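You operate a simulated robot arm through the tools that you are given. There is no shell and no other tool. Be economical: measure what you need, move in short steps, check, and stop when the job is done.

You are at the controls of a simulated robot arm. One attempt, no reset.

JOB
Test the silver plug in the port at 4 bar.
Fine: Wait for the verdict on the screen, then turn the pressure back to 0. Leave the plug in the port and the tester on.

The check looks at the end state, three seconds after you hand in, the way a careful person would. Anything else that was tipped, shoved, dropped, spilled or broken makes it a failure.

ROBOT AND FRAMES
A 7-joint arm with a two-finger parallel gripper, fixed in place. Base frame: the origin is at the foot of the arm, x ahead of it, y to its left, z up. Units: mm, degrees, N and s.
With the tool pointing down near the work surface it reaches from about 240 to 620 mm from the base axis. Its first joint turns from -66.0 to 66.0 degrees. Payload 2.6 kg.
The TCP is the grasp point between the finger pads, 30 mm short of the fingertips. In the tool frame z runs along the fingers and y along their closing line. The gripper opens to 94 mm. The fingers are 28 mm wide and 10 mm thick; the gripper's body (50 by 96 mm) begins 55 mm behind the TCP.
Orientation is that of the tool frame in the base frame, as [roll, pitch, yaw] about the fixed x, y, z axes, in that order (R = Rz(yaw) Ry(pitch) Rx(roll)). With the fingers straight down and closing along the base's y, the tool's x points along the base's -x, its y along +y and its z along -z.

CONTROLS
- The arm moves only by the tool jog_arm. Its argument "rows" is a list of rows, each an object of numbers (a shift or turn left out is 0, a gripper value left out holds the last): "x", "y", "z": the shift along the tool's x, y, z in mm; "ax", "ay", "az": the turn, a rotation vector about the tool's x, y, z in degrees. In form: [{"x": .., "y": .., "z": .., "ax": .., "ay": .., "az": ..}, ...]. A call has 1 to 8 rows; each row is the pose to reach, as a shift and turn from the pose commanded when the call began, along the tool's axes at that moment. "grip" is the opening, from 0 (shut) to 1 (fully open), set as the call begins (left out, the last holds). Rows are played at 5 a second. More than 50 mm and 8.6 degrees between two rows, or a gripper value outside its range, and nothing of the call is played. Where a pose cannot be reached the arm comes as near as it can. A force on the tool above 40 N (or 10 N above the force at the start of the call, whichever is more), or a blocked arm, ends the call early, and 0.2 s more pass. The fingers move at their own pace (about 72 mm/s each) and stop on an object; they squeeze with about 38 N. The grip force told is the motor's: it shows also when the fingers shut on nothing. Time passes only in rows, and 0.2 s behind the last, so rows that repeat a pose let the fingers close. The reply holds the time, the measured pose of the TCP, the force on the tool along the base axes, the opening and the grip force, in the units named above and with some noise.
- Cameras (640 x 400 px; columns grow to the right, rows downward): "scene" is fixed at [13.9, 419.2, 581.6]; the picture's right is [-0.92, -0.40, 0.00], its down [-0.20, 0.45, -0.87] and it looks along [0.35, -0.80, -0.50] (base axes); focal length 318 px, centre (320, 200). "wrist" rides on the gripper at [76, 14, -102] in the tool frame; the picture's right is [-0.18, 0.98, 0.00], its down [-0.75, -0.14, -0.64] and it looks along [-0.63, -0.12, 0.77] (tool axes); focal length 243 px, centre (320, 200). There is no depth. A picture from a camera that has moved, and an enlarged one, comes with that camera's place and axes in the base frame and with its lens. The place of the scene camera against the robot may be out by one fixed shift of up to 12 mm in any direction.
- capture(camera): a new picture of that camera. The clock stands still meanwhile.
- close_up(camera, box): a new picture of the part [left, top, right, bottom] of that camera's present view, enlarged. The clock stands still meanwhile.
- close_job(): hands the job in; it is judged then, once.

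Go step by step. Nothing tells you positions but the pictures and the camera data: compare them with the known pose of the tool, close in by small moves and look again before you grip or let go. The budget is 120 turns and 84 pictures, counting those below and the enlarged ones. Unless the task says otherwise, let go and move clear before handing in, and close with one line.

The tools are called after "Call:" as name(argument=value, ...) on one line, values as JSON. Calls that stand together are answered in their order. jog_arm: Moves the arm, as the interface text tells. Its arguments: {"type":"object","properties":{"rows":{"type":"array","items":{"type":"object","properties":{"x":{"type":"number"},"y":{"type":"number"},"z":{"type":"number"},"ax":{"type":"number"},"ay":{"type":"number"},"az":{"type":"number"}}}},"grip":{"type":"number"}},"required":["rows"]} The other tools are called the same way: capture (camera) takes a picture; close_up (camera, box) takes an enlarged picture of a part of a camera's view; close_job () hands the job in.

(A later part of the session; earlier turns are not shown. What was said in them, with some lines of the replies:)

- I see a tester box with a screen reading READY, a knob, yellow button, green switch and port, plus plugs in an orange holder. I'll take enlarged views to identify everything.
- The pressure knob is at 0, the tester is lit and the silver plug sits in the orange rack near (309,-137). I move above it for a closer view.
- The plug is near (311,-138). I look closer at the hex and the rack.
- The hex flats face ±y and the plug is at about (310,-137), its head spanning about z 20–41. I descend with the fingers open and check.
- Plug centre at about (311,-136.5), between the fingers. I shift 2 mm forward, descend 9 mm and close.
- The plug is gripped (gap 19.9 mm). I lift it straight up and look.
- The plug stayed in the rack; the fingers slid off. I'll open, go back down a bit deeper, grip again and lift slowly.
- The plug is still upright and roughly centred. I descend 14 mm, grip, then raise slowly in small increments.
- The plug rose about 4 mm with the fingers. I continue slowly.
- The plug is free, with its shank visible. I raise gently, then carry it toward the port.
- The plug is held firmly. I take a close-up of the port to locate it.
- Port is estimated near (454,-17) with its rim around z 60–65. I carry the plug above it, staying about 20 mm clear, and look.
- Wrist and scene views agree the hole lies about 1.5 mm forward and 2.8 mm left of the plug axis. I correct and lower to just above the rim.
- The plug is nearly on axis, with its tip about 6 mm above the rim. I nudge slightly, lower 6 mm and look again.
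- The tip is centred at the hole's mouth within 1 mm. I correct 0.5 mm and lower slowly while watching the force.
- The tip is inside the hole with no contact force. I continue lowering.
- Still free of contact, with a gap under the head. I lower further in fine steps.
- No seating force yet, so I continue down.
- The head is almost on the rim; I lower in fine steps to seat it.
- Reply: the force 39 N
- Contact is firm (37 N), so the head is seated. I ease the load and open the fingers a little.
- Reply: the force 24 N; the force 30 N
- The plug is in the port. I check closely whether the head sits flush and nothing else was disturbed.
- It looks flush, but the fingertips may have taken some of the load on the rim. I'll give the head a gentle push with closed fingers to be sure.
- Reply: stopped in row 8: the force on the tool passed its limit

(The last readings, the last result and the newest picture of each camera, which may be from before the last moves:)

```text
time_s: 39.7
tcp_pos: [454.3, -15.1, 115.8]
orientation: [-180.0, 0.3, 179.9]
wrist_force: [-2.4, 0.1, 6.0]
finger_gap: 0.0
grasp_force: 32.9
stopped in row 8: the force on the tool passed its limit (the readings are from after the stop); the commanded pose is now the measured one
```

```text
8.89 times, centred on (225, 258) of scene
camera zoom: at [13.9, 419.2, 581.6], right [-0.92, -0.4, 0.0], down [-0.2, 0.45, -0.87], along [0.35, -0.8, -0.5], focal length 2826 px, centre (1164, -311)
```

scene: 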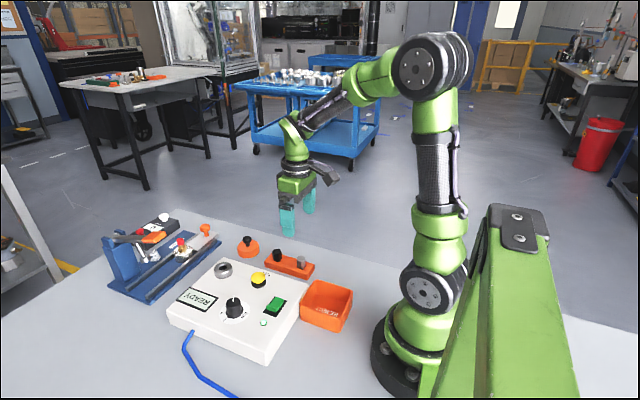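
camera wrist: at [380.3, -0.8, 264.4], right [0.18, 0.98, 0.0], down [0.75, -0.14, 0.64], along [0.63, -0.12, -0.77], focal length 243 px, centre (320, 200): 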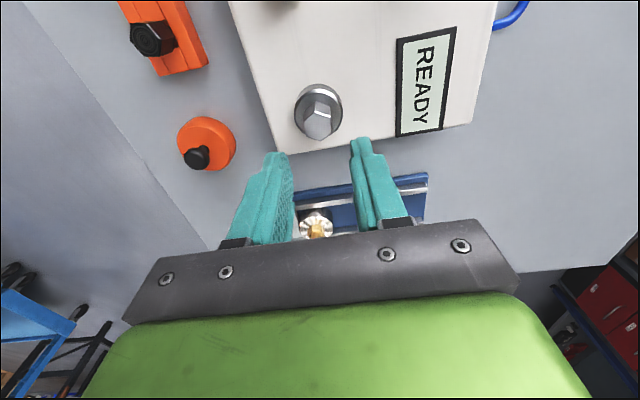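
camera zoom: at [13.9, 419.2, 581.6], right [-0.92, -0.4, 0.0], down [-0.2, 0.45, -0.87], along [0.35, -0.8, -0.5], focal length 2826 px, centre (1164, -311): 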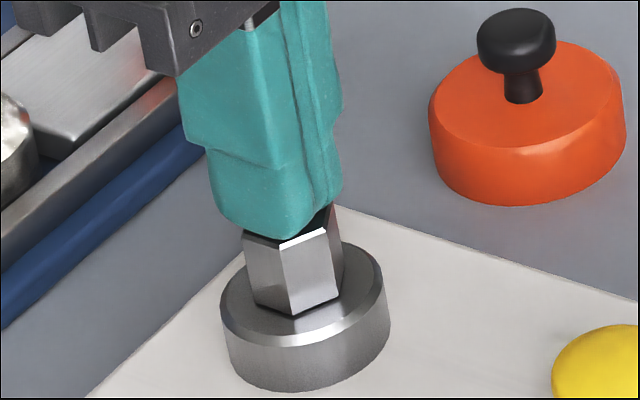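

It's seated against a hard stop (pushed to the force limit). Now I retract and move above the pressure knob.

Call:
jog_arm(rows=[{"z": -10}, {"z": -30}, {"z": -50}, {"z": -55}, {"x": 20, "y": 15, "z": -55}, {"x": 45, "y": 35, "z": -55}, {"x": 75, "y": 60, "z": -55}, {"x": 98, "y": 77, "z": -55}], grip=0.7)

Call:
capture(camera="wrist")

Call:
close_up(camera="wrist", box=[240, 60, 400, 190])

Call:
close_up(camera="scene", box=[205, 275, 285, 340])

```text
time_s: 41.5
tcp_pos: [356.0, 63.4, 171.5]
orientation: [-180.0, 0.3, 179.8]
wrist_force: [-0.2, -0.4, -0.1]
finger_gap: 66.0
grasp_force: 0.0
```

```text
39 pictures are left
camera wrist: at [279.8, 76.2, 272.4], right [0.19, 0.98, 0.0], down [0.75, -0.14, 0.65], along [0.63, -0.12, -0.76], focal length 243 px, centre (320, 200)
```

wrist: 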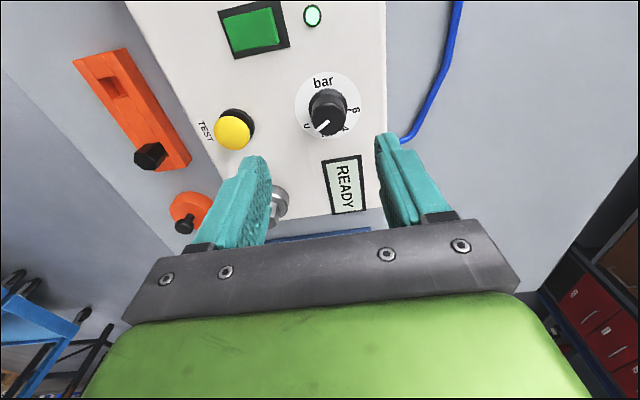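

```text
3.08 times, centred on (320, 125) of wrist
camera zoom: at [279.8, 76.2, 272.4], right [0.19, 0.98, 0.0], down [0.75, -0.14, 0.65], along [0.63, -0.12, -0.76], focal length 746 px, centre (320, 431)
```

zoom: 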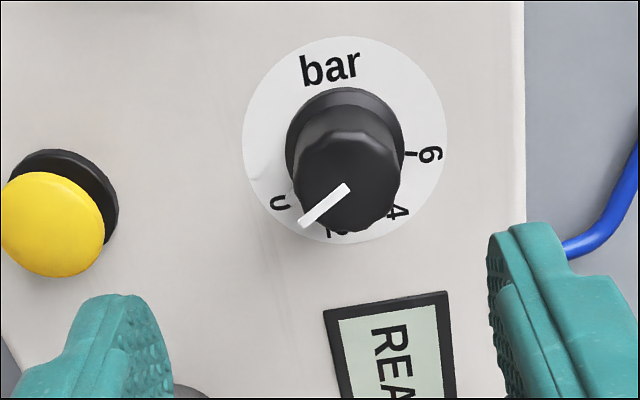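

```text
6.15 times, centred on (245, 308) of scene
camera zoom: at [14.0, 419.2, 581.6], right [-0.92, -0.4, 0.0], down [-0.2, 0.45, -0.87], along [0.35, -0.8, -0.5], focal length 1956 px, centre (782, -462)
```

zoom: 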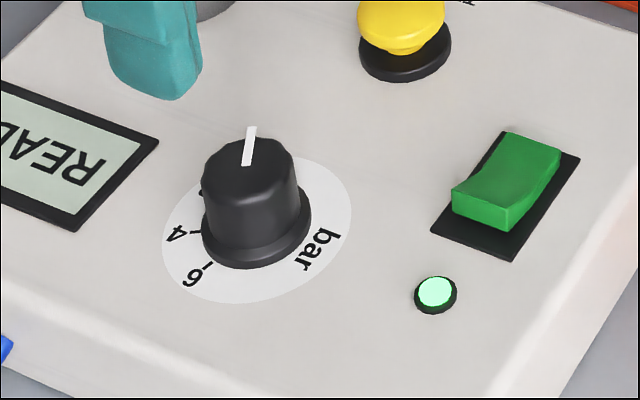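

The dial reads 0 at about -58°, and 4 at about +28° (seen from above), so about 85° counter-clockwise. I centre over the knob at about (357,70) and pre-rotate the gripper -42° so the turn is symmetric.

Call:
jog_arm(rows=[{"x": -0.8, "y": 6.6, "az": 7}, {"x": -0.8, "y": 6.6, "az": 14}, {"x": -0.8, "y": 6.6, "az": 21}, {"x": -0.8, "y": 6.6, "az": 28}, {"x": -0.8, "y": 6.6, "az": 35}, {"x": -0.8, "y": 6.6, "az": 42}, {"x": -0.8, "y": 6.6, "az": 42, "z": 30}, {"x": -0.8, "y": 6.6, "az": 42, "z": 45}])

Call:
close_up(camera="wrist", box=[220, 90, 420, 230])

Call:
close_up(camera="scene", box=[190, 240, 290, 330])

```text
time_s: 43.3
tcp_pos: [358.3, 69.0, 124.8]
orientation: [179.8, 0.2, 137.8]
wrist_force: [0.3, 0.0, 0.1]
finger_gap: 65.8
grasp_force: 0.1
```

```text
2.86 times, centred on (320, 160) of wrist
camera zoom: at [312.1, 129.7, 225.6], right [0.8, 0.6, 0.0], down [0.46, -0.61, 0.64], along [0.39, -0.51, -0.76], focal length 693 px, centre (320, 314)
```

zoom: 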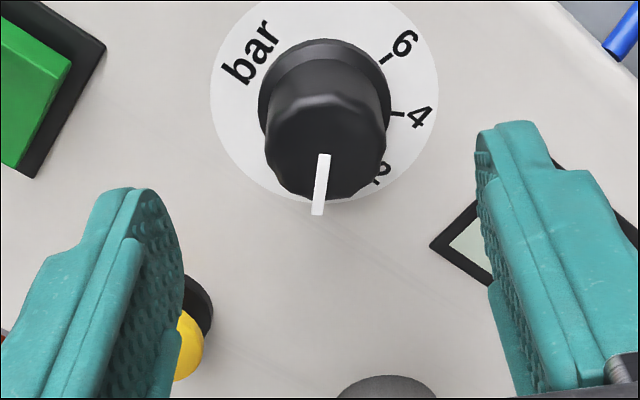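

```text
4.44 times, centred on (240, 285) of scene
camera zoom: at [13.9, 419.2, 581.6], right [-0.92, -0.4, 0.0], down [-0.2, 0.45, -0.87], along [0.35, -0.8, -0.5], focal length 1413 px, centre (676, -178)
```

zoom: 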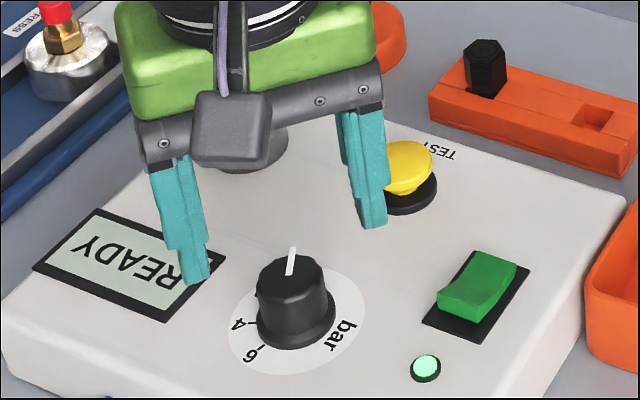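

I refine: the knob is offset by about 3 mm in tool x and 1.7 mm in tool y. I correct and lower so the fingertips straddle the top of the knob.

Call:
jog_arm(rows=[{"x": 3, "y": 1.7, "z": 6}, {"x": 3, "y": 1.7, "z": 14}, {"x": 3, "y": 1.7, "z": 22}, {"x": 3, "y": 1.7, "z": 22}], grip=0.6)

Call:
close_up(camera="wrist", box=[220, 90, 420, 230])

Call:
close_up(camera="scene", box=[190, 240, 290, 330])

```text
time_s: 44.3
tcp_pos: [358.5, 70.8, 102.8]
orientation: [179.8, 0.2, 137.9]
wrist_force: [0.3, 0.2, 0.9]
finger_gap: 56.5
grasp_force: 0.0
```

```text
2.86 times, centred on (320, 160) of wrist
camera zoom: at [311.1, 131.7, 204.9], right [0.8, 0.61, 0.0], down [0.46, -0.61, 0.64], along [0.39, -0.51, -0.77], focal length 693 px, centre (320, 314)
```

zoom: 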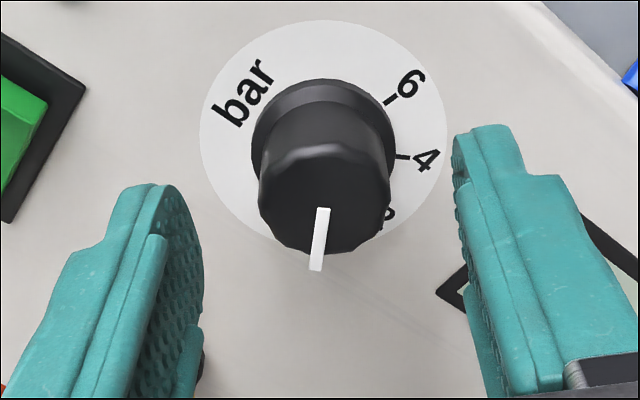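

```text
4.44 times, centred on (240, 285) of scene
camera zoom: at [13.9, 419.2, 581.6], right [-0.92, -0.4, 0.0], down [-0.2, 0.45, -0.87], along [0.35, -0.8, -0.5], focal length 1413 px, centre (676, -178)
```

zoom: 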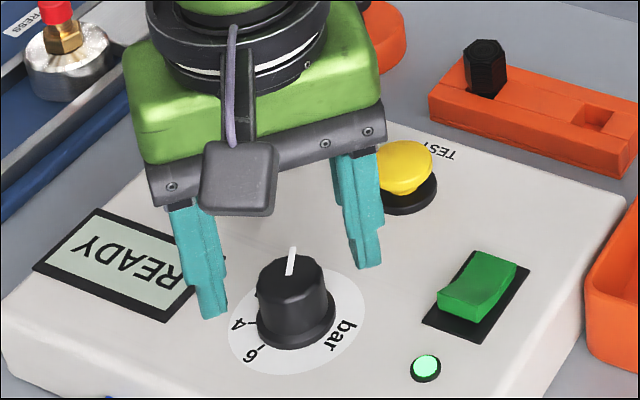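

Residual offset is about (2.5, 1.2) mm in tool axes. I correct and lower to grip height, then check before closing.

Call:
jog_arm(rows=[{"x": 2.5, "y": 1.2, "z": 4}, {"x": 2.5, "y": 1.2, "z": 8}, {"x": 2.5, "y": 1.2, "z": 12}, {"x": 2.5, "y": 1.2, "z": 14}, {"x": 2.5, "y": 1.2, "z": 14}])

Call:
close_up(camera="wrist", box=[220, 90, 420, 230])

Call:
close_up(camera="scene", box=[210, 270, 280, 330])

```text
time_s: 45.5
tcp_pos: [356.8, 74.1, 89.6]
orientation: [179.8, 0.2, 137.8]
wrist_force: [-0.3, -0.4, 0.0]
finger_gap: 56.3
grasp_force: 0.1
```

```text
2.86 times, centred on (320, 160) of wrist
camera zoom: at [310.1, 135.0, 191.2], right [0.8, 0.6, 0.0], down [0.46, -0.61, 0.64], along [0.39, -0.51, -0.77], focal length 693 px, centre (320, 314)
```

zoom: 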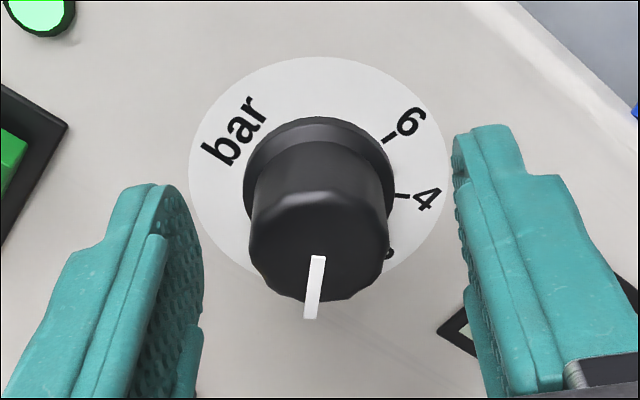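

```text
6.67 times, centred on (245, 300) of scene
camera zoom: at [13.9, 419.2, 581.6], right [-0.92, -0.4, 0.0], down [-0.2, 0.45, -0.87], along [0.35, -0.8, -0.5], focal length 2119 px, centre (820, -467)
```

zoom: 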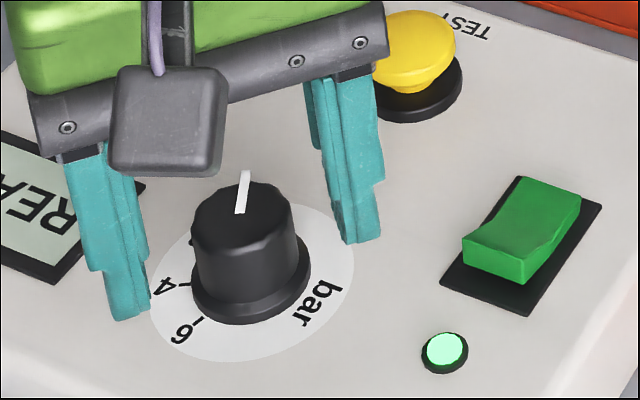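

The fingers straddle the knob symmetrically. I close on it.

Call:
jog_arm(rows=[{}, {}, {}, {}], grip=0)

Call:
jog_arm(rows=[{"az": -5}, {"az": -12}, {"az": -20}, {"az": -28}, {"az": -36}, {"az": -44}, {"az": -52}, {"az": -60}])

Call:
close_up(camera="wrist", box=[220, 90, 420, 230])

Call:
close_up(camera="scene", box=[180, 260, 290, 340])

```text
time_s: 46.5
tcp_pos: [355.8, 73.2, 89.3]
orientation: [-179.9, 0.2, 137.8]
wrist_force: [-10.9, -10.5, 5.0]
finger_gap: 31.4
grasp_force: 45.0
```

```text
time_s: 47.3
tcp_pos: [356.2, 72.7, 89.9]
orientation: [-179.9, -0.1, 153.6]
wrist_force: [-3.0, -2.7, 2.1]
finger_gap: 31.9
grasp_force: 45.0
stopped in row 3: the force on the tool passed its limit (the readings are from after the stop); the commanded pose is now the measured one
```

```text
2.86 times, centred on (320, 160) of wrist
camera zoom: at [294.3, 118.0, 191.1], right [0.6, 0.8, 0.0], down [0.61, -0.46, 0.64], along [0.51, -0.39, -0.77], focal length 693 px, centre (320, 314)
```

zoom: 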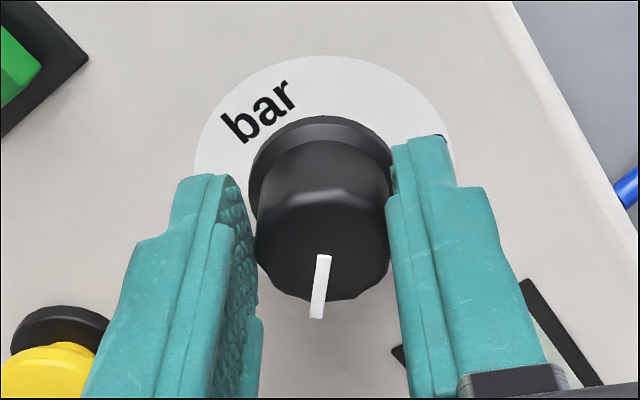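

```text
5.00 times, centred on (235, 300) of scene
camera zoom: at [13.9, 419.2, 581.6], right [-0.92, -0.4, 0.0], down [-0.2, 0.45, -0.87], along [0.35, -0.8, -0.5], focal length 1589 px, centre (745, -300)
```

zoom: 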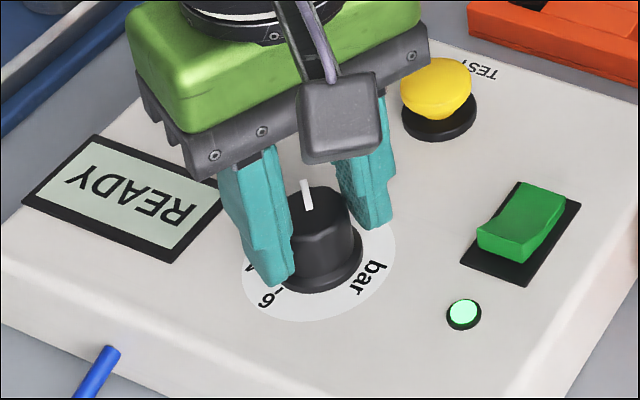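

The knob follows the gripper and turned 16°; the stop came from a slight centring error, now relieved. I continue more gently.

Call:
jog_arm(rows=[{"az": -3}, {"az": -6}, {"az": -9}, {"az": -12}, {"az": -15}, {"az": -18}, {"az": -21}, {"az": -24}])

Call:
close_up(camera="wrist", box=[220, 90, 420, 230])

```text
time_s: 48.7
tcp_pos: [354.8, 69.9, 89.9]
orientation: [-179.7, -0.1, 170.4]
wrist_force: [-3.9, -0.7, 3.9]
finger_gap: 31.7
grasp_force: 45.1
stopped in row 6: the force on the tool passed its limit (the readings are from after the stop); the commanded pose is now the measured one
```

```text
2.86 times, centred on (320, 160) of wrist
camera zoom: at [283.2, 97.0, 191.2], right [0.35, 0.94, 0.0], down [0.72, -0.26, 0.64], along [0.6, -0.23, -0.77], focal length 693 px, centre (320, 314)
```

zoom: 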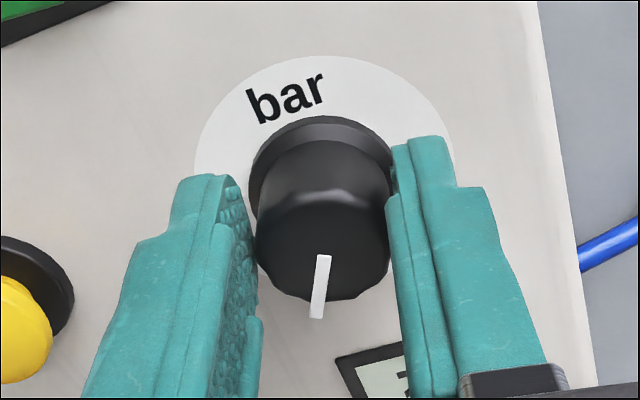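

The traced path shows the knob axis lies about 6 mm off the TCP along tool -x. I turn on, pivoting about that axis.

Call:
jog_arm(rows=[{"x": 0, "y": -0.4, "az": -4}, {"x": -0.06, "y": -0.85, "az": -8}, {"x": -0.13, "y": -1.25, "az": -12}, {"x": -0.25, "y": -1.65, "az": -16}, {"x": -0.36, "y": -2.05, "az": -20}, {"x": -0.52, "y": -2.44, "az": -24}, {"x": -0.65, "y": -2.75, "az": -27}, {"x": -0.8, "y": -3.0, "az": -30}])

Call:
close_up(camera="scene", box=[180, 260, 290, 340])

```text
time_s: 50.5
tcp_pos: [354.1, 67.6, 88.9]
orientation: [-179.9, -0.4, -159.6]
wrist_force: [-1.4, 2.7, -2.3]
finger_gap: 31.5
grasp_force: 44.8
```

```text
5.00 times, centred on (235, 300) of scene
camera zoom: at [13.9, 419.2, 581.6], right [-0.92, -0.4, 0.0], down [-0.2, 0.45, -0.87], along [0.35, -0.8, -0.5], focal length 1589 px, centre (745, -300)
```

zoom: 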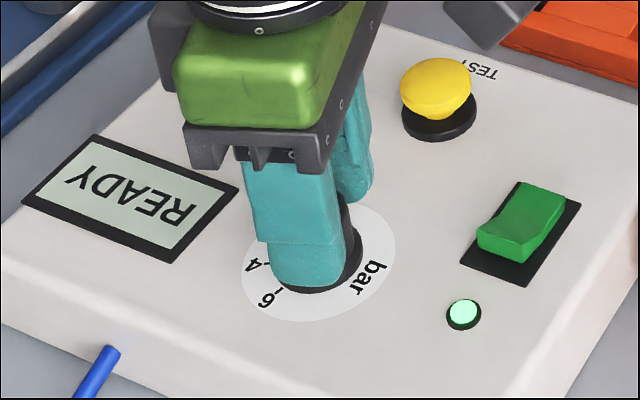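

The pivot works with low force; total turn is about 62°. I turn 18° more and then check the pointer.

Call:
jog_arm(rows=[{"x": 0, "y": -0.4, "az": -4}, {"x": -0.06, "y": -0.85, "az": -8}, {"x": -0.13, "y": -1.25, "az": -12}, {"x": -0.25, "y": -1.65, "az": -16}, {"x": -0.3, "y": -1.85, "az": -18}, {"x": -0.3, "y": -1.85, "az": -18}])

Call:
close_up(camera="wrist", box=[220, 90, 420, 230])

```text
time_s: 51.9
tcp_pos: [356.3, 66.7, 89.7]
orientation: [-180.0, -0.3, -141.7]
wrist_force: [-9.9, 2.5, 10.4]
finger_gap: 31.4
grasp_force: 44.8
```

```text
2.86 times, centred on (320, 160) of wrist
camera zoom: at [288.5, 29.7, 191.5], right [-0.46, 0.89, 0.0], down [0.68, 0.36, 0.64], along [0.57, 0.3, -0.77], focal length 693 px, centre (320, 314)
```

zoom: 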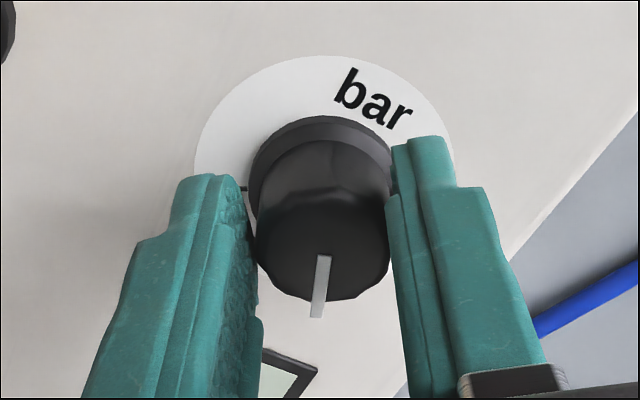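

No slip (pointer constant relative to the tool), 80° so far. Recomputing from the clear earlier view, 4 sits 90° from 0, so I turn 9.5° more.

Call:
jog_arm(rows=[{"x": 0, "y": -0.3, "az": -3}, {"x": -0.03, "y": -0.6, "az": -6}, {"x": -0.08, "y": -0.95, "az": -9}, {"x": -0.08, "y": -1.0, "az": -9.5}, {"x": -0.08, "y": -1.0, "az": -9.5}])

Call:
jog_arm(rows=[{}, {}, {}], grip=0.5)

Call:
jog_arm(rows=[{"z": -10}, {"z": -25}, {"z": -40}, {"z": -60}, {"x": 20, "z": -80}, {"x": 20, "z": -80}])

Call:
capture(camera="wrist")

Call:
close_up(camera="scene", box=[170, 260, 290, 350])

```text
time_s: 53.1
tcp_pos: [356.5, 65.5, 90.1]
orientation: [-179.8, -0.3, -132.2]
wrist_force: [-13.5, 0.0, 21.9]
finger_gap: 31.4
grasp_force: 45.1
```

```text
time_s: 53.9
tcp_pos: [356.4, 66.7, 89.0]
orientation: [-179.9, -0.3, -132.2]
wrist_force: [0.0, -0.5, -0.3]
finger_gap: 47.2
grasp_force: 0.1
```

```text
time_s: 55.3
tcp_pos: [343.0, 50.4, 169.1]
orientation: [180.0, -0.3, -132.1]
wrist_force: [-0.4, 1.0, -0.2]
finger_gap: 46.8
grasp_force: 0.0
```

```text
25 pictures are left
camera wrist: at [282.7, 3.2, 272.6], right [-0.6, 0.8, 0.0], down [0.61, 0.47, 0.64], along [0.51, 0.38, -0.77], focal length 243 px, centre (320, 200)
```

wrist: 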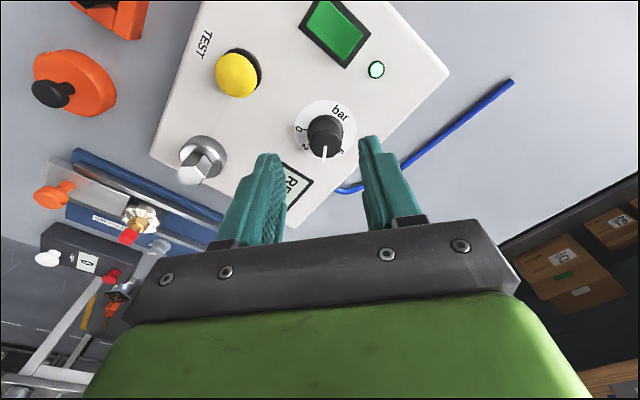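

```text
4.44 times, centred on (230, 305) of scene
camera zoom: at [13.9, 419.2, 581.6], right [-0.92, -0.4, 0.0], down [-0.2, 0.45, -0.87], along [0.35, -0.8, -0.5], focal length 1413 px, centre (720, -267)
```

zoom: 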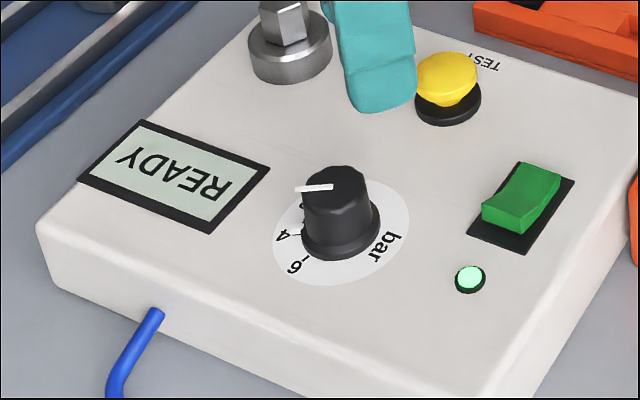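

The knob turned; I verify the pointer against the 4 tick in close-ups.

Call:
close_up(camera="scene", box=[225, 290, 270, 330])

Call:
close_up(camera="wrist", box=[285, 90, 365, 170])

```text
10.00 times, centred on (248, 310) of scene
camera zoom: at [13.9, 419.2, 581.6], right [-0.92, -0.4, 0.0], down [-0.2, 0.45, -0.87], along [0.35, -0.8, -0.5], focal length 3179 px, centre (1045, -900)
```

zoom: 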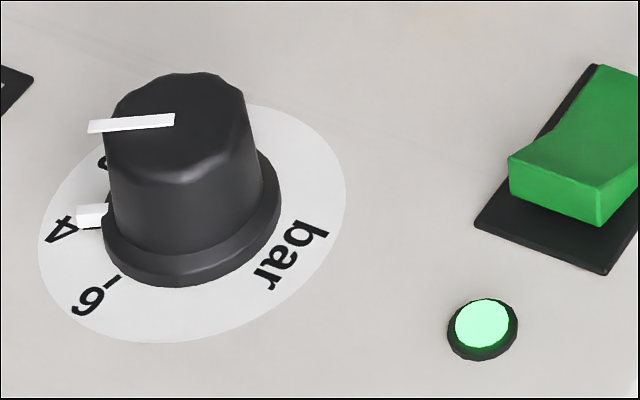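

```text
5.00 times, centred on (325, 130) of wrist
camera zoom: at [282.7, 3.2, 272.6], right [-0.6, 0.8, 0.0], down [0.61, 0.47, 0.64], along [0.51, 0.38, -0.77], focal length 1213 px, centre (295, 550)
```

zoom: 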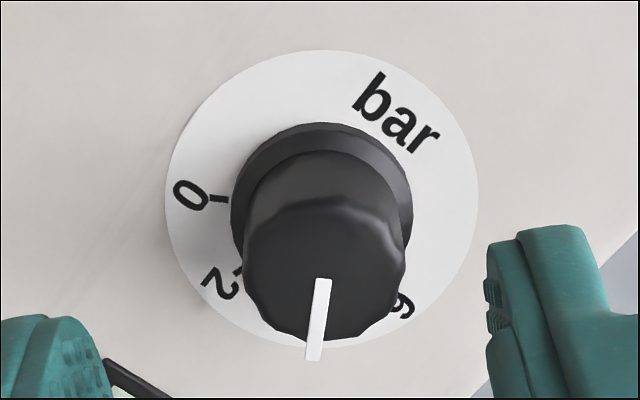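

The pointer lines up with 4 (about 31° against 30°). Next I go above the yellow TEST button, near (360,-22), with fingers closed.

Call:
jog_arm(rows=[{"x": 10, "y": -15}, {"x": 25, "y": -36}, {"x": 42, "y": -61}, {"x": 42, "y": -61, "z": 15}, {"x": 42, "y": -61, "z": 30}, {"x": 42, "y": -61, "z": 39}, {"x": 42, "y": -61, "z": 39}], grip=0)

Call:
close_up(camera="wrist", box=[240, 70, 400, 210])

Call:
close_up(camera="scene", box=[200, 225, 300, 300])

```text
time_s: 56.9
tcp_pos: [359.3, -21.3, 130.4]
orientation: [-180.0, -0.2, -132.2]
wrist_force: [0.2, -0.3, -0.3]
finger_gap: 0.0
grasp_force: 32.7
```

```text
2.86 times, centred on (320, 140) of wrist
camera zoom: at [299.5, -69.4, 233.1], right [-0.6, 0.8, 0.0], down [0.61, 0.47, 0.64], along [0.51, 0.38, -0.77], focal length 693 px, centre (320, 371)
```

zoom: 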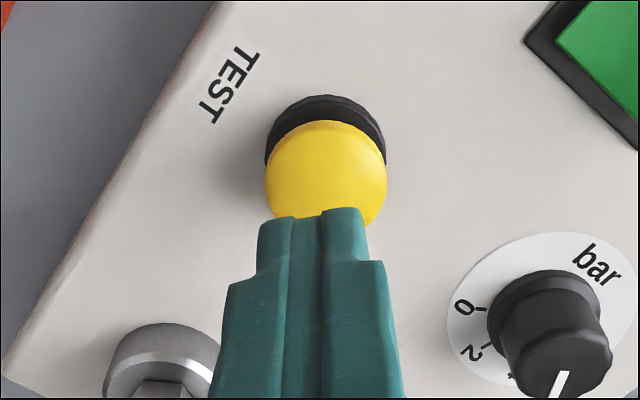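

```text
5.33 times, centred on (250, 262) of scene
camera zoom: at [13.9, 419.2, 581.6], right [-0.92, -0.4, 0.0], down [-0.2, 0.45, -0.87], along [0.35, -0.8, -0.5], focal length 1695 px, centre (693, -133)
```

zoom: 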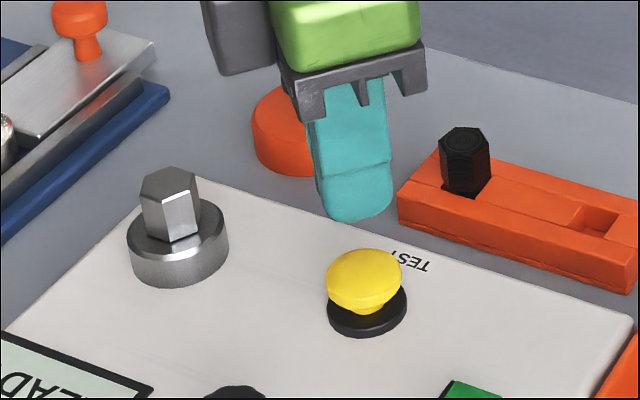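

Fingertips are nearly over the button centre. I shift a few mm and descend to just above it.

Call:
jog_arm(rows=[{"x": 2.5, "y": 1.3, "z": 6}, {"x": 2.5, "y": 1.3, "z": 14}, {"x": 2.5, "y": 1.3, "z": 20}, {"x": 2.5, "y": 1.3, "z": 24}, {"x": 2.5, "y": 1.3, "z": 24}])

Call:
close_up(camera="scene", box=[225, 240, 285, 290])

```text
time_s: 58.1
tcp_pos: [357.1, -21.8, 106.8]
orientation: [179.9, -0.2, -132.2]
wrist_force: [0.3, -0.2, -0.6]
finger_gap: 0.1
grasp_force: 33.2
```

```text
8.00 times, centred on (255, 265) of scene
camera zoom: at [13.9, 419.2, 581.6], right [-0.92, -0.4, 0.0], down [-0.2, 0.45, -0.87], along [0.35, -0.8, -0.5], focal length 2543 px, centre (840, -320)
```

zoom: 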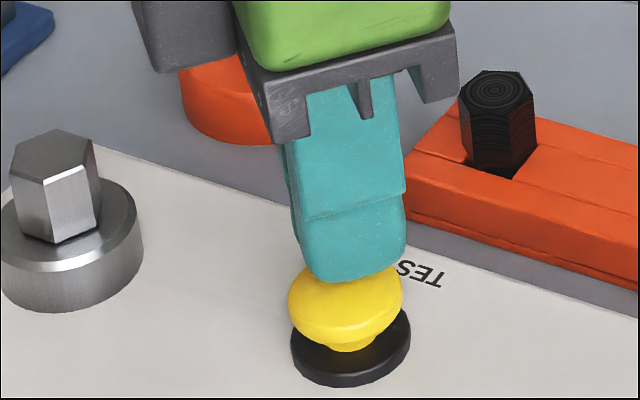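

Well centred; tips are a few mm above the cap. I press in 1 mm steps.

Call:
jog_arm(rows=[{"z": 1}, {"z": 2}, {"z": 3}, {"z": 4}, {"z": 5}, {"z": 6}, {"z": 7}, {"z": 8}])

Call:
close_up(camera="scene", box=[170, 240, 290, 330])

```text
time_s: 59.9
tcp_pos: [356.6, -22.6, 99.3]
orientation: [179.9, -0.3, -132.1]
wrist_force: [-0.2, 0.4, 1.4]
finger_gap: 0.0
grasp_force: 32.9
```

```text
4.44 times, centred on (230, 285) of scene
camera zoom: at [13.9, 419.2, 581.6], right [-0.92, -0.4, 0.0], down [-0.2, 0.45, -0.87], along [0.35, -0.8, -0.5], focal length 1413 px, centre (720, -178)
```

zoom: 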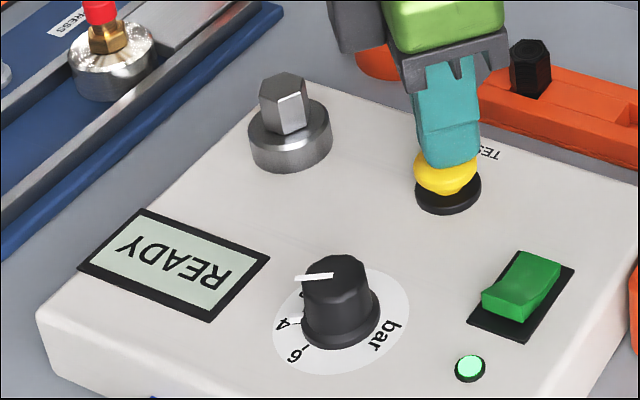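

Just touching or about to; still READY. I press further.

Call:
jog_arm(rows=[{"z": 0.8}, {"z": 1.6}, {"z": 2.4}, {"z": 3.2}, {"z": 4}, {"z": 4.8}])

Call:
close_up(camera="scene", box=[170, 240, 290, 330])

```text
time_s: 61.3
tcp_pos: [357.6, -22.5, 94.2]
orientation: [179.9, -0.2, -132.2]
wrist_force: [1.7, 2.4, 4.2]
finger_gap: 0.1
grasp_force: 32.9
```

```text
4.44 times, centred on (230, 285) of scene
camera zoom: at [13.9, 419.2, 581.6], right [-0.92, -0.4, 0.0], down [-0.2, 0.45, -0.87], along [0.35, -0.8, -0.5], focal length 1413 px, centre (720, -178)
```

zoom: 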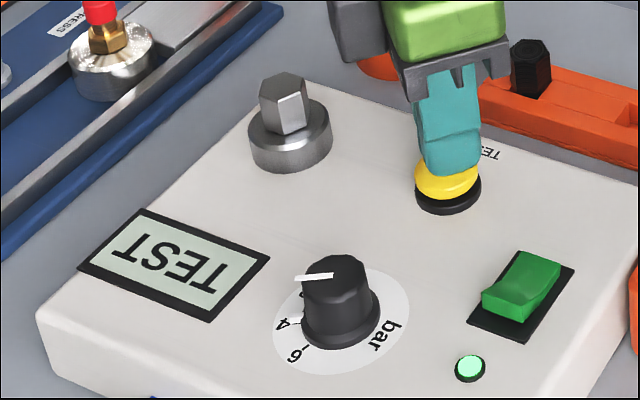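

The screen shows TEST: the test is running. I lift off and wait.

Call:
jog_arm(rows=[{"z": -4}, {"z": -10}, {"z": -25}, {"z": -45}, {"z": -65}, {"z": -75}, {"z": -75}, {"z": -75}])

Call:
jog_arm(rows=[{}, {}, {}, {}, {}, {}, {}, {}])

Call:
close_up(camera="scene", box=[170, 240, 290, 330])

```text
time_s: 63.1
tcp_pos: [357.6, -22.6, 167.9]
orientation: [179.9, -0.3, -132.2]
wrist_force: [-0.1, 0.3, -0.1]
finger_gap: 0.0
grasp_force: 33.0
```

```text
time_s: 64.9
tcp_pos: [357.1, -22.1, 168.3]
orientation: [-179.9, -0.3, -132.1]
wrist_force: [0.3, -0.1, -0.9]
finger_gap: 0.1
grasp_force: 33.1
```

```text
4.44 times, centred on (230, 285) of scene
camera zoom: at [13.9, 419.2, 581.6], right [-0.92, -0.4, 0.0], down [-0.2, 0.45, -0.87], along [0.35, -0.8, -0.5], focal length 1413 px, centre (720, -178)
```

zoom: 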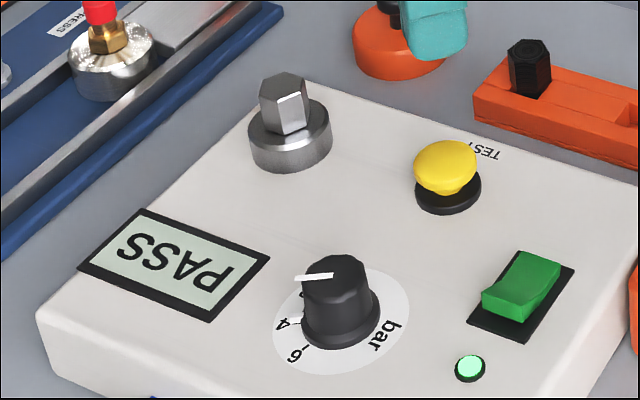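

Verdict: PASS. Now I return to the knob with fingers open, centred on its axis at about (360,70.5).

Call:
jog_arm(rows=[{"x": -15, "y": 13}, {"x": -35, "y": 30}, {"x": -55, "y": 47}, {"x": -70.5, "y": 60.3}, {"x": -70.5, "y": 60.3, "z": 20}, {"x": -70.5, "y": 60.3, "z": 45}, {"x": -70.5, "y": 60.3, "z": 63}, {"x": -70.5, "y": 60.3, "z": 63}], grip=0.6)

Call:
close_up(camera="wrist", box=[220, 90, 420, 230])

```text
time_s: 66.7
tcp_pos: [361.6, 71.0, 105.5]
orientation: [180.0, -0.4, -132.2]
wrist_force: [-1.1, 0.4, -0.6]
finger_gap: 56.5
grasp_force: 0.2
```

```text
2.86 times, centred on (320, 160) of wrist
camera zoom: at [300.1, 23.6, 206.6], right [-0.6, 0.8, 0.0], down [0.61, 0.47, 0.64], along [0.51, 0.38, -0.77], focal length 693 px, centre (320, 314)
```

zoom: 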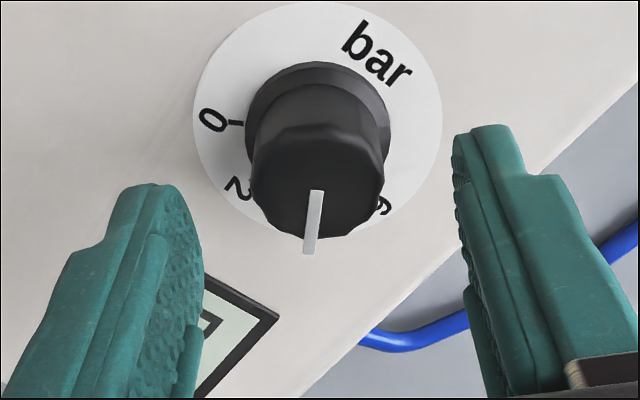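

Alignment is good. I lower to grip height and close on the knob.

Call:
jog_arm(rows=[{"z": 5}, {"z": 10}, {"z": 15}, {"z": 15}])

Call:
jog_arm(rows=[{}, {}, {}, {}], grip=0)

Call:
jog_arm(rows=[{"az": 4}, {"az": 8}, {"az": 12}, {"az": 16}, {"az": 20}, {"az": 24}, {"az": 28}, {"az": 32}])

```text
time_s: 67.7
tcp_pos: [359.9, 70.2, 89.9]
orientation: [179.9, -0.3, -132.2]
wrist_force: [0.2, 0.9, 0.6]
finger_gap: 56.6
grasp_force: 0.1
```

```text
time_s: 68.7
tcp_pos: [360.7, 70.0, 89.8]
orientation: [-179.9, -0.3, -132.2]
wrist_force: [4.0, -1.8, -5.1]
finger_gap: 31.6
grasp_force: 45.0
```

```text
time_s: 70.5
tcp_pos: [361.6, 69.9, 89.9]
orientation: [-179.8, -0.2, -164.2]
wrist_force: [12.4, 3.4, -8.1]
finger_gap: 31.4
grasp_force: 44.8
```

Smooth turn with low force. I continue back toward 0.

Call:
jog_arm(rows=[{"x": -0.4, "az": 4}, {"x": -0.6, "az": 8}, {"x": -0.6, "az": 12}, {"x": -0.6, "az": 16}, {"x": -0.6, "az": 20}, {"x": -0.6, "az": 24}, {"x": -0.6, "az": 28}, {"x": -0.6, "az": 32}])

Call:
close_up(camera="wrist", box=[220, 90, 420, 230])

```text
time_s: 72.3
tcp_pos: [361.4, 69.5, 90.5]
orientation: [-179.6, -0.2, 163.6]
wrist_force: [-4.2, -12.9, 11.4]
finger_gap: 31.5
grasp_force: 45.0
```

```text
2.86 times, centred on (320, 160) of wrist
camera zoom: at [293.2, 104.3, 192.3], right [0.45, 0.89, -0.01], down [0.69, -0.34, 0.64], along [0.57, -0.3, -0.77], focal length 693 px, centre (320, 314)
```

zoom: 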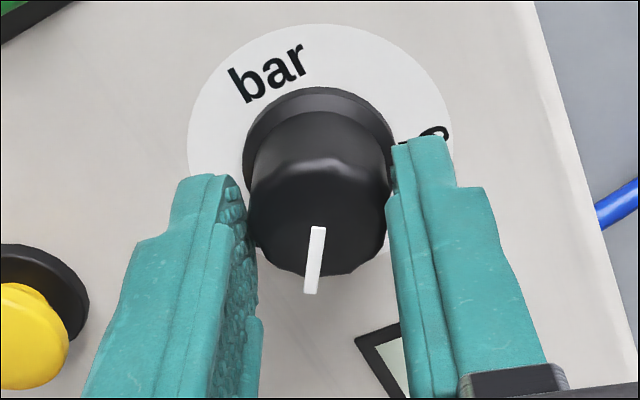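

Still gripping without slip; about 26° remain. I finish the turn to 0.

Call:
jog_arm(rows=[{"y": -0.4, "az": 4}, {"y": -0.6, "az": 8}, {"y": -0.6, "az": 12}, {"y": -0.6, "az": 16}, {"y": -0.6, "az": 20}, {"y": -0.6, "az": 24}, {"y": -0.6, "az": 26}, {"y": -0.6, "az": 26}])

Call:
jog_arm(rows=[{}, {}, {}], grip=0.6)

Call:
jog_arm(rows=[{"z": -10}, {"z": -25}, {"z": -40}, {"z": -60}, {"z": -80}, {"z": -80}])

Call:
close_up(camera="wrist", box=[270, 80, 370, 150])

Call:
close_up(camera="scene", box=[170, 240, 290, 330])

```text
time_s: 74.1
tcp_pos: [360.5, 69.7, 89.8]
orientation: [-179.6, 0.2, 137.7]
wrist_force: [-0.8, -15.5, -2.6]
finger_gap: 31.6
grasp_force: 45.5
```

```text
time_s: 74.9
tcp_pos: [360.6, 69.9, 90.9]
orientation: [-179.7, 0.1, 137.9]
wrist_force: [0.5, 0.4, 0.1]
finger_gap: 56.6
grasp_force: 0.0
```

```text
time_s: 76.3
tcp_pos: [362.1, 70.9, 168.8]
orientation: [-179.7, 0.0, 137.8]
wrist_force: [0.9, -0.1, -0.4]
finger_gap: 56.3
grasp_force: 0.0
```

```text
5.71 times, centred on (320, 115) of wrist
camera zoom: at [316.6, 131.2, 270.7], right [0.8, 0.6, 0.0], down [0.47, -0.61, 0.64], along [0.39, -0.51, -0.77], focal length 1386 px, centre (320, 686)
```

zoom: 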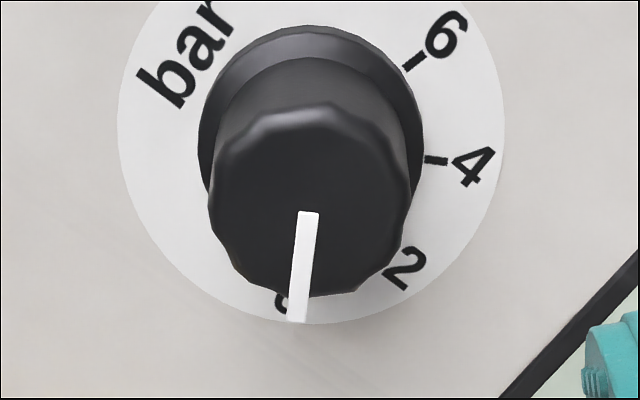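

```text
4.44 times, centred on (230, 285) of scene
camera zoom: at [13.9, 419.2, 581.6], right [-0.92, -0.4, 0.0], down [-0.2, 0.45, -0.87], along [0.35, -0.8, -0.5], focal length 1413 px, centre (720, -178)
```

zoom: 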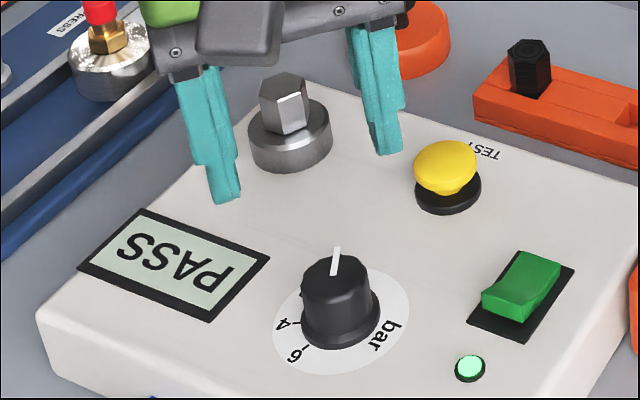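

The pointer is back at about -59° and the screen holds PASS. I compare once more with the initial picture before handing in.

Call:
close_up(camera="scene", box=[205, 275, 285, 340])

Call:
capture(camera="scene")

```text
6.15 times, centred on (245, 308) of scene
camera zoom: at [13.9, 419.2, 581.6], right [-0.92, -0.4, 0.0], down [-0.2, 0.45, -0.87], along [0.35, -0.8, -0.5], focal length 1956 px, centre (782, -462)
```

zoom: 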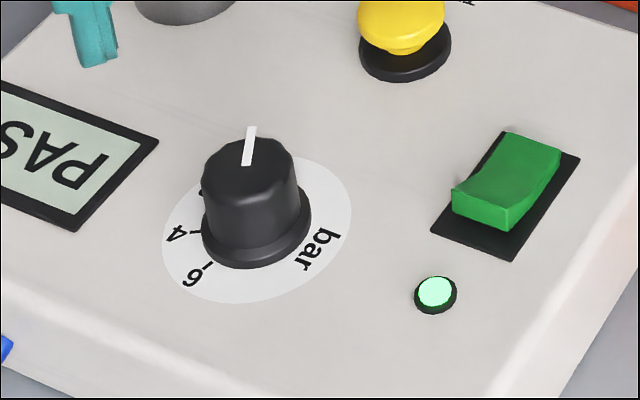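

```text
10 pictures are left
```

scene: 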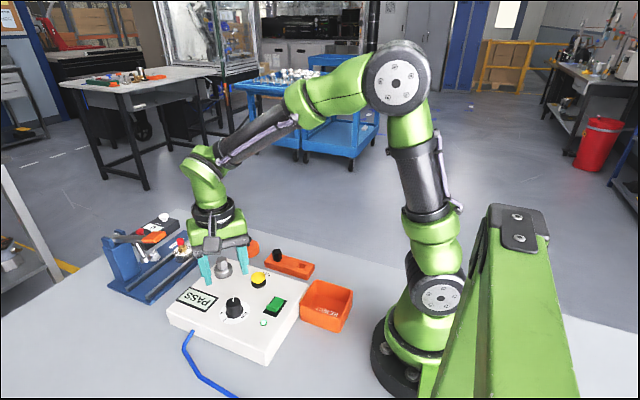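

The pointer looks the same as at the start (0), the plug is in the port, the tester is on showing PASS, and the arm is clear. I hand in.

Call:
close_job()

```text
The job is handed in.
```

The silver plug passed the 4 bar test; the pressure is back at 0, and the plug is still in the port with the tester on.
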